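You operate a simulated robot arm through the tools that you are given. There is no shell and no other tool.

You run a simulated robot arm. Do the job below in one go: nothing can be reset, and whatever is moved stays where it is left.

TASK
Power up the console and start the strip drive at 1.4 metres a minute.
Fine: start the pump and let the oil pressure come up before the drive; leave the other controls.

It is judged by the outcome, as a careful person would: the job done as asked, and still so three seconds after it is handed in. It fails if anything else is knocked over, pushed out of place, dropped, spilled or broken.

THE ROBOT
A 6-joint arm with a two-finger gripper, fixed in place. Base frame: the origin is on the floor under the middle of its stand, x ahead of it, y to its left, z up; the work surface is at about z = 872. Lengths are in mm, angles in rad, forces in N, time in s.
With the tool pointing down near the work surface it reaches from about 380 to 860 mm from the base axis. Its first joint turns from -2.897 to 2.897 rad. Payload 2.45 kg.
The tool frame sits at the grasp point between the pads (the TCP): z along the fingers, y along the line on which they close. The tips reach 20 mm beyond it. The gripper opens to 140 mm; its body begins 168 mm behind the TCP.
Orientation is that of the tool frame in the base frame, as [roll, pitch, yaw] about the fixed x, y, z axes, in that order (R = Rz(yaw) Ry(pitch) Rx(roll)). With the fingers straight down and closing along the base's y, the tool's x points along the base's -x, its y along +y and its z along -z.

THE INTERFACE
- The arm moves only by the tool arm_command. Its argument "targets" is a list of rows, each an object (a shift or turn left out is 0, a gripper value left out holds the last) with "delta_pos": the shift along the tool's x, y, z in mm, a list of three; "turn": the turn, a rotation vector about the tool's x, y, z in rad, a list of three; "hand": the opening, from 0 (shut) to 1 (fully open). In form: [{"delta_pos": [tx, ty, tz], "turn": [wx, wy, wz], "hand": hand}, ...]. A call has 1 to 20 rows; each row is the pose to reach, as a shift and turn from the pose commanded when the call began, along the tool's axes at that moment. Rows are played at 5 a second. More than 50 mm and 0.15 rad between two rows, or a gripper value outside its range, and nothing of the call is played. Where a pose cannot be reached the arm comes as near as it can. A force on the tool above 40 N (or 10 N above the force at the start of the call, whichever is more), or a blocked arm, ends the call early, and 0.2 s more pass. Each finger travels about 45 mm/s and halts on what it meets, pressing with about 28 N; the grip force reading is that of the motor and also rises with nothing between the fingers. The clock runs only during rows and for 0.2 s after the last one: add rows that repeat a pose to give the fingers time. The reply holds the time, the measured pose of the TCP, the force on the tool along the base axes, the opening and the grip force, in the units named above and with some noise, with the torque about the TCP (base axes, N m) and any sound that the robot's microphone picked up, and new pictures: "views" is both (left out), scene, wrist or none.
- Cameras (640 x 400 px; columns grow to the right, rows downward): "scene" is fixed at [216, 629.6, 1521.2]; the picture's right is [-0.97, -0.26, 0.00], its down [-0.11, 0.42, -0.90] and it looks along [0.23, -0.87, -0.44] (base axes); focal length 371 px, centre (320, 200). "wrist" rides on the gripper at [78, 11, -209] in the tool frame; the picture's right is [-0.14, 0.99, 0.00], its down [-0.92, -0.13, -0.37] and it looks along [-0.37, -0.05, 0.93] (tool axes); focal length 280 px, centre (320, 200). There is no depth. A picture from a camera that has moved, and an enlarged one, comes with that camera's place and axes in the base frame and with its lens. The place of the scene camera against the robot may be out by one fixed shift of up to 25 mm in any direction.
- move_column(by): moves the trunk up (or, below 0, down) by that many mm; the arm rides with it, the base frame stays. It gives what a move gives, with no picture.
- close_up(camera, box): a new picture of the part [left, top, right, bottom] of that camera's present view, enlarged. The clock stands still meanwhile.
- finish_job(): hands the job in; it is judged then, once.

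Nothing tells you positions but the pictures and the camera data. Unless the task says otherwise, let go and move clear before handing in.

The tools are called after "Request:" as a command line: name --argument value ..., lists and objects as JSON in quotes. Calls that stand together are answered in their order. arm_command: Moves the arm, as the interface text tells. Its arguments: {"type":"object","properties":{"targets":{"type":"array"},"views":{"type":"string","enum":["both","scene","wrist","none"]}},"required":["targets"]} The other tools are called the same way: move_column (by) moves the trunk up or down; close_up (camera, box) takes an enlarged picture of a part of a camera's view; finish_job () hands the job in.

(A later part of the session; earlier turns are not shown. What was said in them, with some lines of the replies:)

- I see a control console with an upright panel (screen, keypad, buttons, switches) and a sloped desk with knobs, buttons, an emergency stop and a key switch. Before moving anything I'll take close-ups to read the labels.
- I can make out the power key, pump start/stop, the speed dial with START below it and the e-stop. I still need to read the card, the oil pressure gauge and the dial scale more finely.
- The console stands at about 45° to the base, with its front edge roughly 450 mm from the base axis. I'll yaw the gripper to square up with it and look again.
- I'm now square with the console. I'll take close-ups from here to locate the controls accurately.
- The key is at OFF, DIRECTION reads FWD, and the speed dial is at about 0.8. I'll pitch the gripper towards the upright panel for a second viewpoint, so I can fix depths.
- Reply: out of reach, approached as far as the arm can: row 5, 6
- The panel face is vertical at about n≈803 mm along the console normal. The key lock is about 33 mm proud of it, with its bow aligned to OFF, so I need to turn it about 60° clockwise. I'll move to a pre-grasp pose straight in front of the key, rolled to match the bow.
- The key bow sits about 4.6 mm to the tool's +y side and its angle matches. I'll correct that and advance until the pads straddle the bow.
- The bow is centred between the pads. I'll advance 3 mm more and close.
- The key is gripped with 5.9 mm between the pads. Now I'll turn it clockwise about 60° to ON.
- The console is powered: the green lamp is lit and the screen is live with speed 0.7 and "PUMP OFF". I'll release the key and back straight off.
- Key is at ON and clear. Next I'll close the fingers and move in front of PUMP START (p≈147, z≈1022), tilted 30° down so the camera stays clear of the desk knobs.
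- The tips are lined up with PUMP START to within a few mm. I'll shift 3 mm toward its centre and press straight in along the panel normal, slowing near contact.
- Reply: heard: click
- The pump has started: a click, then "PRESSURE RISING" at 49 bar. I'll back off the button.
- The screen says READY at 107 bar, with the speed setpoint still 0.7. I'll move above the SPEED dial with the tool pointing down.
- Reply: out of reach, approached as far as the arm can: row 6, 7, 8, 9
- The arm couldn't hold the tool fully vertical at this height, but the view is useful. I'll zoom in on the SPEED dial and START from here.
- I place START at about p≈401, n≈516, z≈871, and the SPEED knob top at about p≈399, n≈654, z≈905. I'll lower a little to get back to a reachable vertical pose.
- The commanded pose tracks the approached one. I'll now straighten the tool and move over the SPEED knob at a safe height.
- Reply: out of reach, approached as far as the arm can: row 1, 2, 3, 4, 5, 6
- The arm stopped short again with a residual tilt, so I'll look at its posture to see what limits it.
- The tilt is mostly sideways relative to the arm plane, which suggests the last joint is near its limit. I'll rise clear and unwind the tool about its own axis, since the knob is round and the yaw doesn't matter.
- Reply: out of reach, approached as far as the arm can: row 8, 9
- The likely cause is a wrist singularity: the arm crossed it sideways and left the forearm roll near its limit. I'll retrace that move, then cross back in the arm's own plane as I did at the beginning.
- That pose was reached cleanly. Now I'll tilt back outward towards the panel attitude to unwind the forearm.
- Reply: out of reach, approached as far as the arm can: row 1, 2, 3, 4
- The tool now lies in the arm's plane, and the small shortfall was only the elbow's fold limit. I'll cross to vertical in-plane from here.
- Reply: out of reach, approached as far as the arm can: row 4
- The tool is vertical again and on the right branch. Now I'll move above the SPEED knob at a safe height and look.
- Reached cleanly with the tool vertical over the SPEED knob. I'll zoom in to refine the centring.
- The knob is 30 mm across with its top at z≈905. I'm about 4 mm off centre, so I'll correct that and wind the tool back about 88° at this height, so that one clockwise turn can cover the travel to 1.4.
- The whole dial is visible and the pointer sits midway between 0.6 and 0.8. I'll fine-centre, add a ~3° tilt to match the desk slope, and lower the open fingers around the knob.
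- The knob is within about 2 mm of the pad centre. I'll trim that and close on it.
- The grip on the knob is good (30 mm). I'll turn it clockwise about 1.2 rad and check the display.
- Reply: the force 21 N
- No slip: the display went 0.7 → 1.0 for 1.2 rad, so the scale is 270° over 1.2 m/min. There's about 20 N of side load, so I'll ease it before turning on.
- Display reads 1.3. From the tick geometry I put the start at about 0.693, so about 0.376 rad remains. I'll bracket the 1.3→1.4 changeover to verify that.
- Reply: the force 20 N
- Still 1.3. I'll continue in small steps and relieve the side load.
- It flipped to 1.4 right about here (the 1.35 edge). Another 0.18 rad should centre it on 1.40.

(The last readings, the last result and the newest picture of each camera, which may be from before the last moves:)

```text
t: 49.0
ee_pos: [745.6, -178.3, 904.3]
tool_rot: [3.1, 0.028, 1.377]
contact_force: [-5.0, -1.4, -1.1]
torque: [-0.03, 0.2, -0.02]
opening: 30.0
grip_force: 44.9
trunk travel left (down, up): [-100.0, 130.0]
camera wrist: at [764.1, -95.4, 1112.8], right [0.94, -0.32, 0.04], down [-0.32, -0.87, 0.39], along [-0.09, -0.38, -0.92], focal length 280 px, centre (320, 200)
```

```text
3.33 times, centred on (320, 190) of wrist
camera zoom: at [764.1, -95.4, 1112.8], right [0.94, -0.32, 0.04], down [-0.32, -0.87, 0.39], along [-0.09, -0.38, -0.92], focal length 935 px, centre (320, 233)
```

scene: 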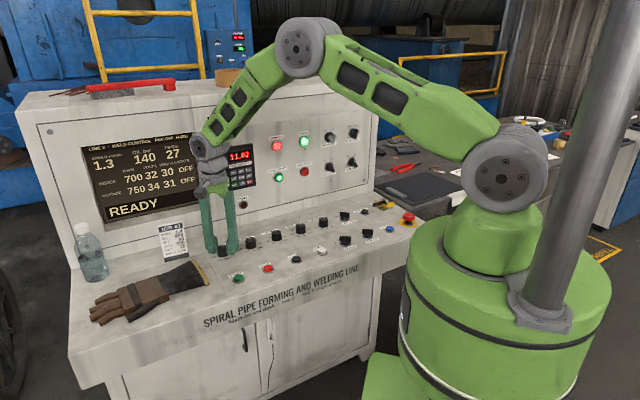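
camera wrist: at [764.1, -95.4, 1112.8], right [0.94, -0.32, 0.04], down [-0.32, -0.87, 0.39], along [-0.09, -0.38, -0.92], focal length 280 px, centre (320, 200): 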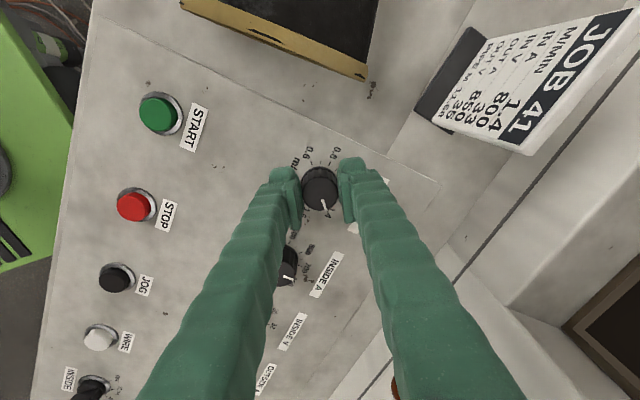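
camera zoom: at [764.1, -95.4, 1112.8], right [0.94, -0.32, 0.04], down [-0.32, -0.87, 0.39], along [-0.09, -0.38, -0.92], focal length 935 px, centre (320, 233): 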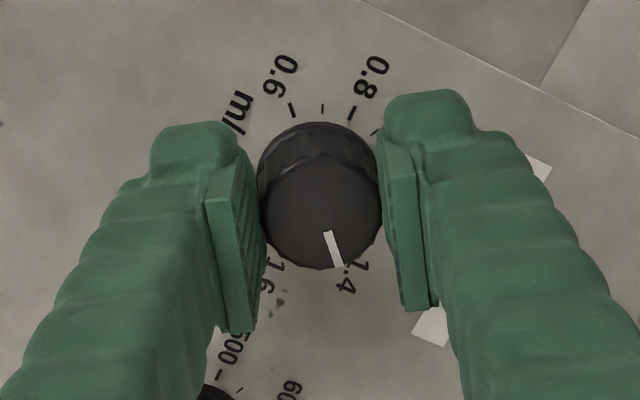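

The pointer lines up with 1.4 and the display reads 1.4. I'll release, rise clear, and check the dial cleanly.

Request:
arm_command --targets '[{"hand": 0.25}, {"hand": 0.4}, {"hand": 0.4}, {"delta_pos": [0, 0, -10], "hand": 0.4}, {"delta_pos": [0, 0, -25], "hand": 0.4}, {"delta_pos": [0, 0, -45], "hand": 0.4}, {"delta_pos": [0, 0, -65], "hand": 0.4}, {"delta_pos": [0, 0, -75], "hand": 0.4}, {"delta_pos": [0, 0, -75], "hand": 0.4}]' --views "both"

Request:
close_up --camera "wrist" --box '[270, 110, 370, 220]'

Request:
close_up --camera "scene" --box '[75, 130, 215, 235]'

```text
t: 51.0
ee_pos: [745.3, -177.7, 979.1]
tool_rot: [3.097, 0.029, 1.378]
contact_force: [-0.2, 0.1, -0.7]
torque: [0.01, 0.0, 0.02]
opening: 55.9
grip_force: 0.1
trunk travel left (down, up): [-100.0, 130.0]
camera wrist: at [761.6, -94.3, 1187.4], right [0.95, -0.32, 0.05], down [-0.32, -0.87, 0.39], along [-0.09, -0.38, -0.92], focal length 280 px, centre (320, 200)
```

scene: 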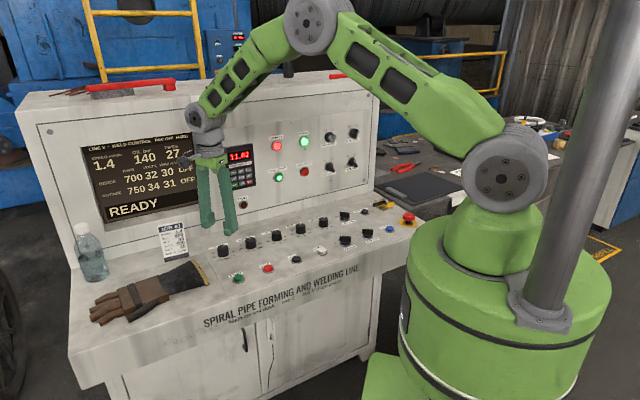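
wrist: 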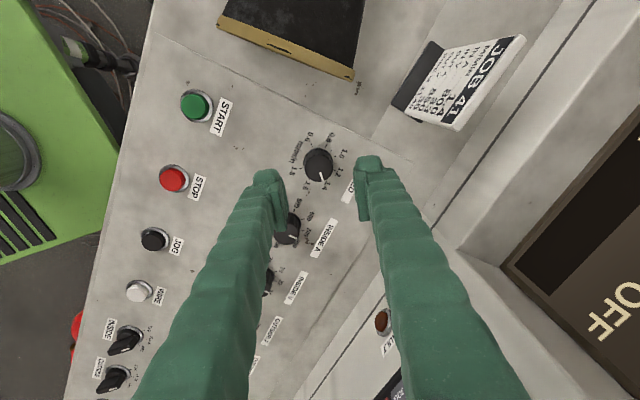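

```text
3.64 times, centred on (320, 165) of wrist
camera zoom: at [761.6, -94.3, 1187.4], right [0.95, -0.32, 0.05], down [-0.32, -0.87, 0.39], along [-0.09, -0.38, -0.92], focal length 1020 px, centre (320, 327)
```

zoom: 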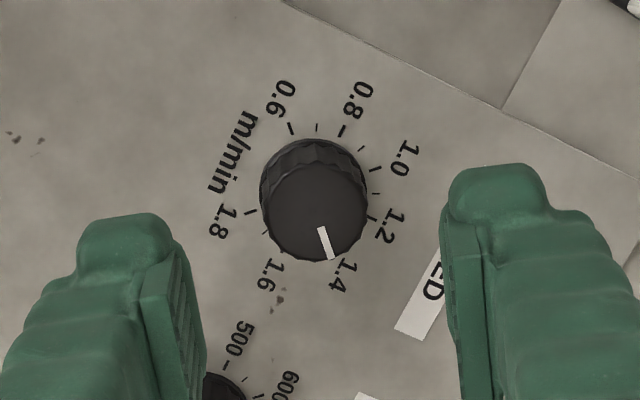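

```text
3.81 times, centred on (145, 182) of scene
camera zoom: at [216.0, 629.6, 1521.2], right [-0.97, -0.26, 0.0], down [-0.11, 0.42, -0.9], along [0.23, -0.87, -0.44], focal length 1413 px, centre (987, 267)
```

zoom: 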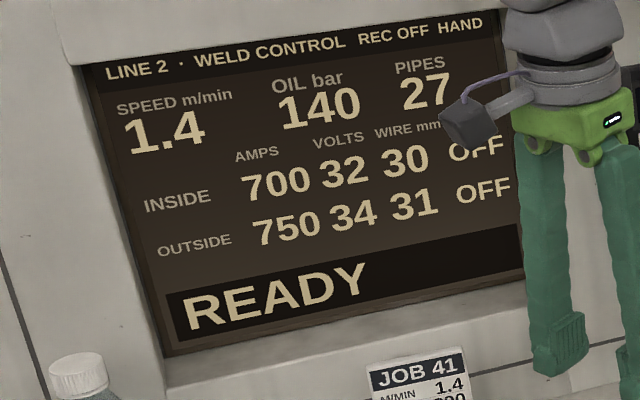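

The dial measures 1.398 by its ticks, so the speed is set. Next I'll close the fingers and unwind the tool so it faces the arm's plane, ready to press START.

Request:
arm_command --targets '[{"turn": [0, 0, -0.13], "hand": 0.4}, {"turn": [0, 0, -0.26], "hand": 0.2}, {"turn": [0, 0, -0.39], "hand": 0.0}, {"turn": [0, 0, -0.52], "hand": 0.0}, {"turn": [0, 0, -0.65], "hand": 0.0}, {"turn": [0, 0, -0.78], "hand": 0.0}, {"turn": [0, 0, -0.91], "hand": 0.0}, {"turn": [0, 0, -1.04], "hand": 0.0}, {"turn": [0, 0, -1.17], "hand": 0.0}, {"turn": [0, 0, -1.3], "hand": 0.0}, {"turn": [0, 0, -1.43], "hand": 0.0}, {"turn": [0, 0, -1.56], "hand": 0.0}, {"turn": [0, 0, -1.64], "hand": 0.0}, {"turn": [0, 0, -1.64], "hand": 0.0}]' --views "wrist"

```text
t: 54.0
ee_pos: [745.6, -173.8, 980.2]
tool_rot: [-3.112, 0.042, 3.021]
contact_force: [0.1, -0.1, 0.1]
torque: [0.0, 0.0, -0.02]
opening: 0.0
grip_force: 28.3
trunk travel left (down, up): [-100.0, 130.0]
camera wrist: at [660.1, -147.0, 1186.4], right [0.26, 0.97, -0.03], down [0.88, -0.22, 0.41], along [0.39, -0.13, -0.91], focal length 280 px, centre (320, 200)
```

wrist: 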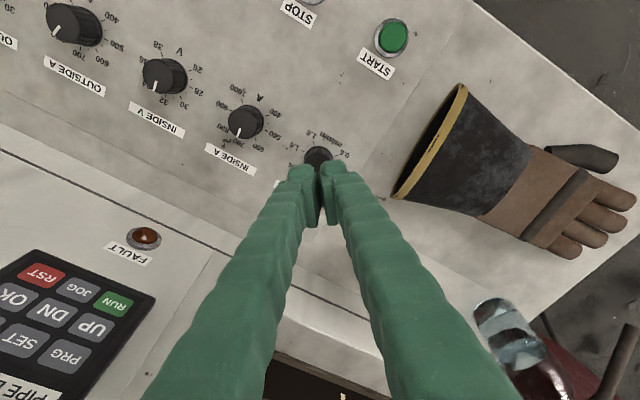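

START's cap is at about (647, -81, 883). I'll move over it with the fingers closed and a slight inward tilt to stay away from the wrist singularity.

Request:
arm_command --targets '[{"delta_pos": [19, 13.6, 4], "turn": [-0.005, 0.027, 0]}, {"delta_pos": [38, 27.2, 9], "turn": [-0.01, 0.055, 0]}, {"delta_pos": [57, 40.8, 15], "turn": [-0.015, 0.082, 0]}, {"delta_pos": [76, 54.4, 22], "turn": [-0.02, 0.109, 0]}, {"delta_pos": [95, 68, 30], "turn": [-0.025, 0.137, 0]}, {"delta_pos": [113.9, 81.6, 38], "turn": [-0.03, 0.164, 0]}, {"delta_pos": [113.9, 81.6, 38], "turn": [-0.03, 0.164, 0]}]' --views "both"

Request:
close_up --camera "wrist" --box '[260, 110, 400, 230]'

Request:
close_up --camera "scene" --box '[190, 200, 310, 300]'

```text
t: 55.6
ee_pos: [642.4, -81.5, 936.1]
tool_rot: [-3.141, -0.122, 3.018]
contact_force: [0.4, 1.3, 0.2]
torque: [0.01, 0.04, 0.0]
opening: 0.1
grip_force: 28.2
trunk travel left (down, up): [-100.0, 130.0]
camera wrist: at [592.7, -63.4, 1153.0], right [0.26, 0.97, -0.02], down [0.94, -0.25, 0.25], along [0.24, -0.08, -0.97], focal length 280 px, centre (320, 200)
```

scene: 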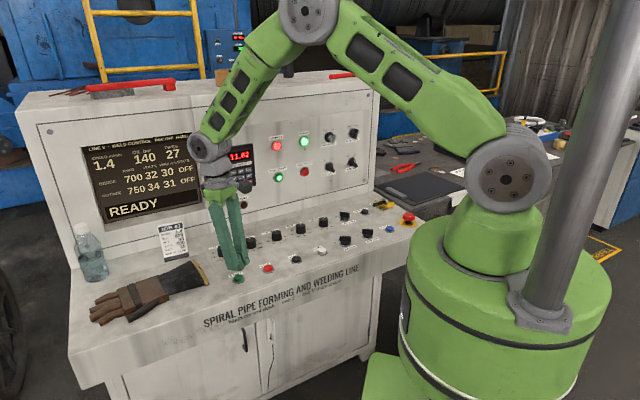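
wrist: 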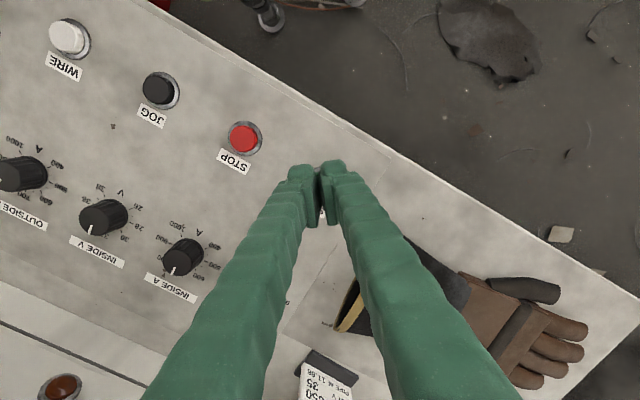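

```text
3.33 times, centred on (330, 170) of wrist
camera zoom: at [592.7, -63.4, 1153.0], right [0.26, 0.97, -0.02], down [0.94, -0.25, 0.25], along [0.24, -0.08, -0.97], focal length 935 px, centre (287, 300)
```

zoom: 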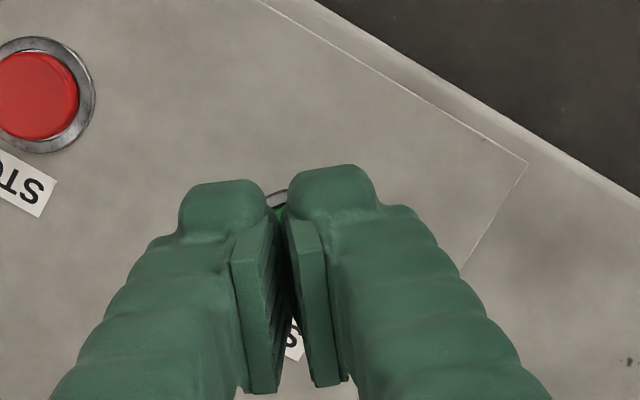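

```text
4.00 times, centred on (250, 250) of scene
camera zoom: at [216.0, 629.6, 1521.2], right [-0.97, -0.26, 0.0], down [-0.11, 0.42, -0.9], along [0.23, -0.87, -0.44], focal length 1484 px, centre (600, 0)
```

zoom: 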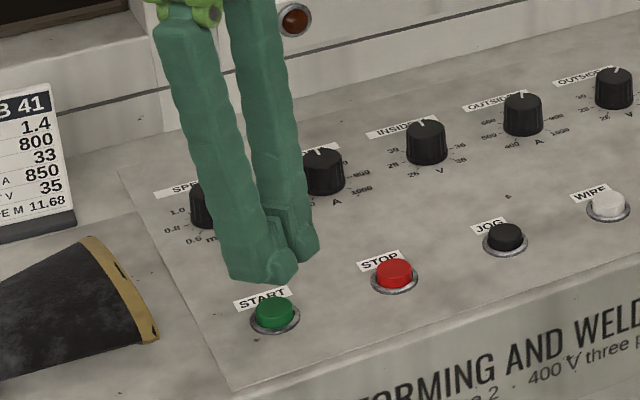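

The tips are centred over START. I'll press straight down, slowly near contact.

Request:
arm_command --targets '[{"delta_pos": [-1.8, 1, 14.9]}, {"delta_pos": [-2.7, 1.3, 21.8]}, {"delta_pos": [-3.2, 1.3, 25.8]}, {"delta_pos": [-3.4, 1.3, 27.8]}, {"delta_pos": [-3.7, 1.3, 29.8]}, {"delta_pos": [-3.9, 1.3, 31.8]}, {"delta_pos": [-4.1, 1.3, 33.7]}, {"delta_pos": [-4.3, 1.3, 35.2]}]' --views "both"

Request:
close_up --camera "scene" --box '[75, 130, 215, 235]'

Request:
close_up --camera "scene" --box '[190, 200, 310, 300]'

```text
t: 57.4
ee_pos: [643.3, -80.9, 899.3]
tool_rot: [-3.138, -0.123, 3.018]
contact_force: [-0.1, -0.9, 3.7]
torque: [-0.05, -0.02, 0.02]
opening: 5.7
grip_force: 29.3
trunk travel left (down, up): [-100.0, 130.0]
heard: click
camera wrist: at [592.3, -62.4, 1117.6], right [0.26, 0.97, -0.02], down [0.94, -0.25, 0.25], along [0.24, -0.08, -0.97], focal length 280 px, centre (320, 200)
```

scene: 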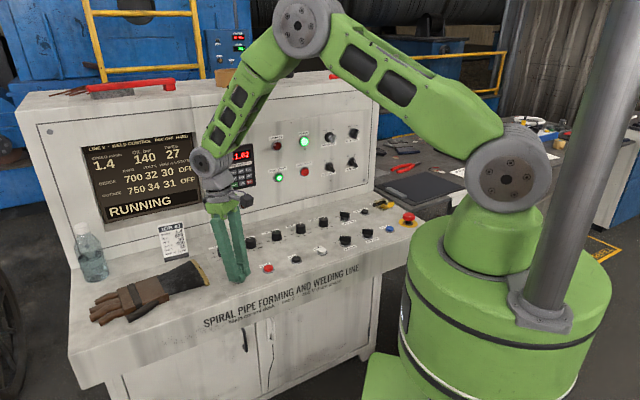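
wrist: 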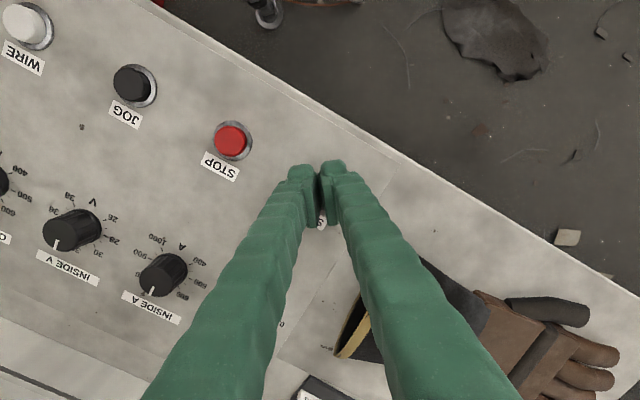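

```text
3.81 times, centred on (145, 182) of scene
camera zoom: at [216.0, 629.6, 1521.2], right [-0.97, -0.26, 0.0], down [-0.11, 0.42, -0.9], along [0.23, -0.87, -0.44], focal length 1413 px, centre (987, 267)
```

zoom: 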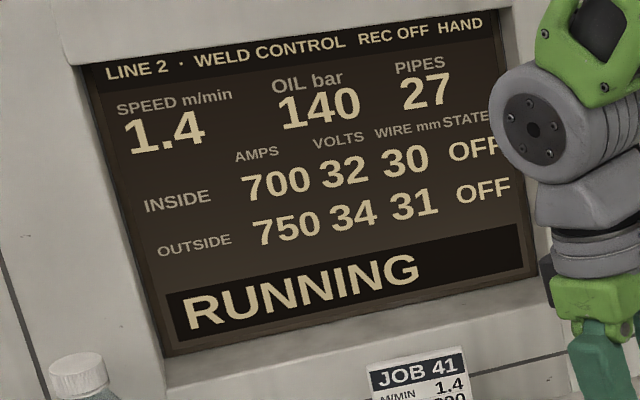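

```text
4.00 times, centred on (250, 250) of scene
camera zoom: at [216.0, 629.6, 1521.2], right [-0.97, -0.26, 0.0], down [-0.11, 0.42, -0.9], along [0.23, -0.87, -0.44], focal length 1484 px, centre (600, 0)
```

zoom: 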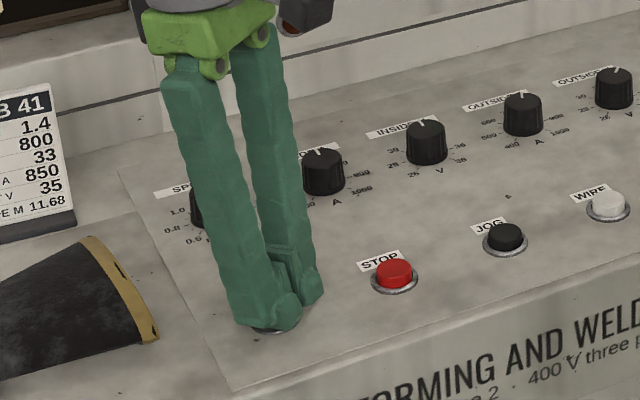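

The drive is RUNNING at 1.4 with oil at 140 bar and the STOPPED lamp out. I'll lift straight off START and move clear.

Request:
arm_command --targets '[{"delta_pos": [1.2, 0, -9.9]}, {"delta_pos": [3, 0, -24.8]}, {"delta_pos": [6.1, 0, -49.6]}, {"delta_pos": [9.7, 0, -79.4]}, {"delta_pos": [13.4, 0, -109.2]}, {"delta_pos": [17, 0, -139]}, {"delta_pos": [17, 0, -139]}]' --views "both"

Request:
close_up --camera "scene" --box '[75, 130, 215, 235]'

Request:
close_up --camera "scene" --box '[190, 110, 430, 300]'

```text
t: 59.0
ee_pos: [645.9, -80.6, 1040.4]
tool_rot: [-3.139, -0.123, 3.016]
contact_force: [-0.1, -0.4, 0.0]
torque: [0.03, -0.04, 0.01]
opening: 0.1
grip_force: 29.2
trunk travel left (down, up): [-100.0, 130.0]
camera wrist: at [594.8, -62.6, 1257.5], right [0.26, 0.97, -0.02], down [0.94, -0.25, 0.25], along [0.24, -0.08, -0.97], focal length 280 px, centre (320, 200)
```

scene: 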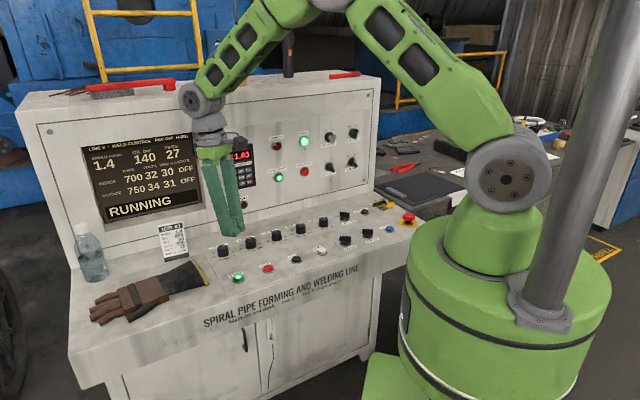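
wrist: 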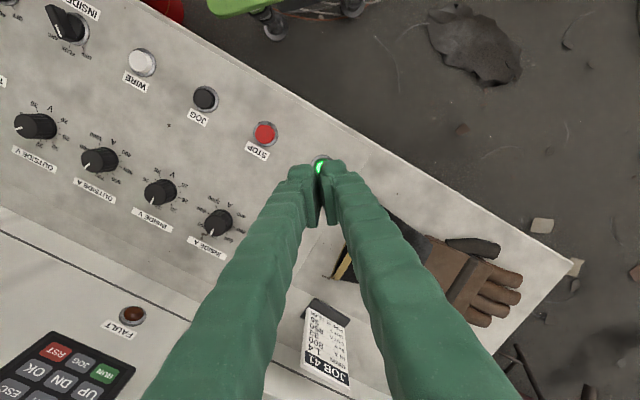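

```text
3.81 times, centred on (145, 182) of scene
camera zoom: at [216.0, 629.6, 1521.2], right [-0.97, -0.26, 0.0], down [-0.11, 0.42, -0.9], along [0.23, -0.87, -0.44], focal length 1413 px, centre (987, 267)
```

zoom: 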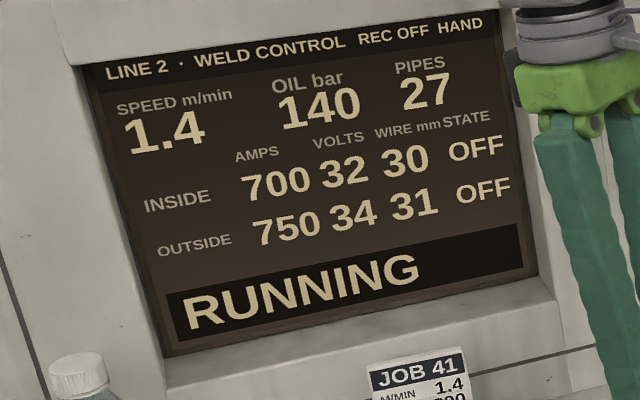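

```text
2.11 times, centred on (310, 205) of scene
camera zoom: at [216.0, 629.6, 1521.2], right [-0.97, -0.26, 0.0], down [-0.11, 0.42, -0.9], along [0.23, -0.87, -0.44], focal length 781 px, centre (341, 190)
```

zoom: 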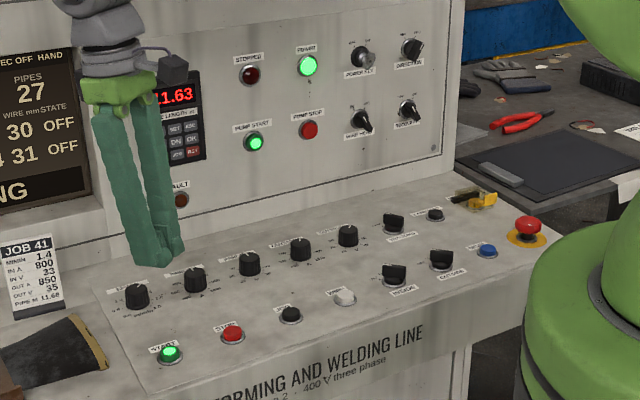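

All indications are right: POWER, PUMP START and START are lit, and FAULT and STOPPED are dark. I'll hold clear for a few seconds to confirm it stays running.

Request:
arm_command --targets '[{"delta_pos": [0, 0, -10]}, {"delta_pos": [0, 0, -20]}, {"delta_pos": [0, 0, -20]}, {"delta_pos": [0, 0, -20]}, {"delta_pos": [0, 0, -20]}, {"delta_pos": [0, 0, -20]}, {"delta_pos": [0, 0, -20]}, {"delta_pos": [0, 0, -20]}, {"delta_pos": [0, 0, -20]}, {"delta_pos": [0, 0, -20]}, {"delta_pos": [0, 0, -20]}, {"delta_pos": [0, 0, -20]}, {"delta_pos": [0, 0, -20]}, {"delta_pos": [0, 0, -20]}, {"delta_pos": [0, 0, -20]}, {"delta_pos": [0, 0, -20]}, {"delta_pos": [0, 0, -20]}, {"delta_pos": [0, 0, -20]}, {"delta_pos": [0, 0, -20]}, {"delta_pos": [0, 0, -20]}]' --views "scene"

Request:
close_up --camera "scene" --box '[75, 110, 265, 235]'

```text
t: 63.2
ee_pos: [647.1, -80.4, 1059.2]
tool_rot: [-3.14, -0.122, 3.016]
contact_force: [0.2, -0.5, 0.1]
torque: [0.06, 0.0, -0.03]
opening: 0.2
grip_force: 29.5
trunk travel left (down, up): [-100.0, 130.0]
```

scene: 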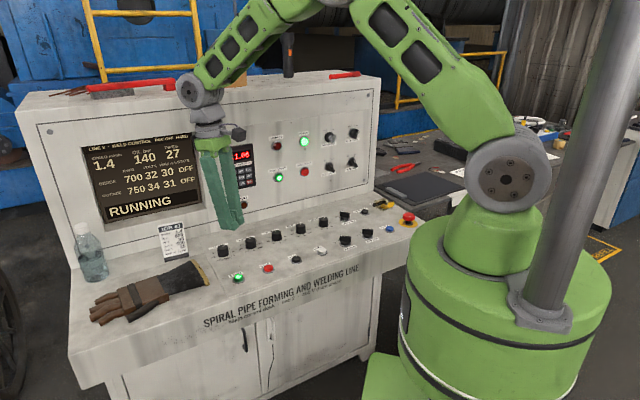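

```text
3.20 times, centred on (170, 172) of scene
camera zoom: at [216.0, 629.6, 1521.2], right [-0.97, -0.26, 0.0], down [-0.11, 0.42, -0.9], along [0.23, -0.87, -0.44], focal length 1187 px, centre (800, 288)
```

zoom: 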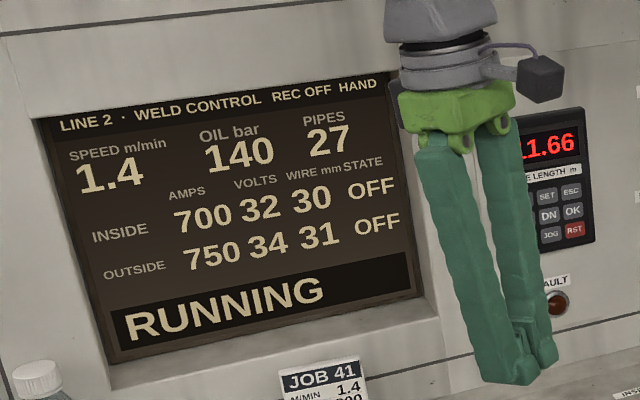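

Still running steadily at 1.4. The pipe length is near the card's 11.68 m, so I'll watch it pass that before handing in.

Request:
arm_command --targets '[{}, {}, {}, {}, {}, {}, {}, {}, {}, {}, {}, {}, {}, {}, {}, {}, {}, {}, {}, {}]' --views "none"

Request:
close_up --camera "scene" --box '[75, 110, 265, 235]'

Request:
close_up --camera "scene" --box '[190, 0, 430, 300]'

```text
t: 67.4
ee_pos: [648.0, -80.8, 1060.0]
tool_rot: [-3.139, -0.122, 3.017]
contact_force: [0.0, 0.6, -1.0]
torque: [-0.01, -0.04, -0.01]
opening: 0.0
grip_force: 29.0
trunk travel left (down, up): [-100.0, 130.0]
```

```text
3.20 times, centred on (170, 172) of scene
camera zoom: at [216.0, 629.6, 1521.2], right [-0.97, -0.26, 0.0], down [-0.11, 0.42, -0.9], along [0.23, -0.87, -0.44], focal length 1187 px, centre (800, 288)
```

zoom: 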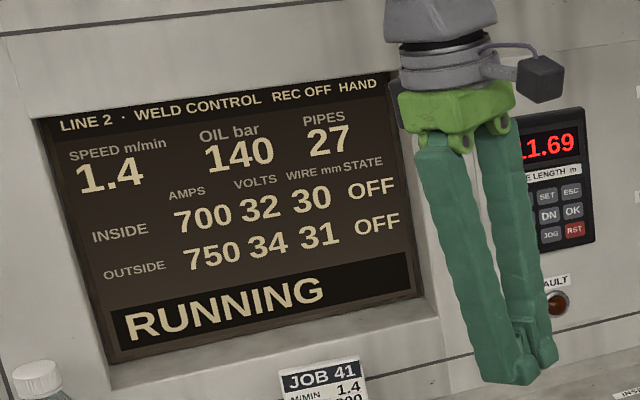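

```text
1.33 times, centred on (310, 150) of scene
camera zoom: at [216.0, 629.6, 1521.2], right [-0.97, -0.26, 0.0], down [-0.11, 0.42, -0.9], along [0.23, -0.87, -0.44], focal length 494 px, centre (333, 267)
```

zoom: 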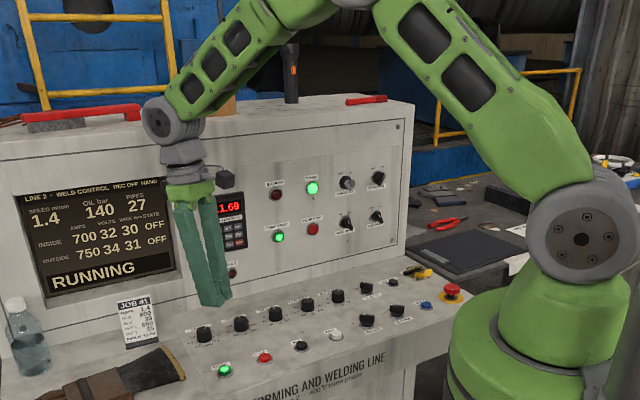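

The pipe length has passed 11.68 m and the drive is still RUNNING at 1.4 m/min with oil at 140 bar. Nothing else has been disturbed and the arm is clear, so I'm handing in.

Request:
finish_job

```text
The job is handed in.
```

The console is powered up and the strip drive is running at 1.4 m/min. I watched it run for about 10 seconds after start, then handed the job in.

- **Power:** the key is at ON and the POWER lamp is lit.
- **Pump:** I started the pump first. The screen showed READY at 107 bar, and the pressure had levelled at 140 bar before I pressed START.
- **Speed:** I turned the SPEED dial from 0.7 to 1.4. The screen reads 1.4 and the pointer is on the 1.4 mark.
- **Drive:** I pressed START and the screen changed to RUNNING. The STOPPED and FAULT lamps are dark.

I did not touch the other controls, and nothing was knocked over or moved. The arm is above the desk, clear of everything.

The pipe length counter passed the job card's 11.68 m while I was watching (11.69 m at the last look), and the drive kept running. I left NEW PIPE alone because it was not part of the job.
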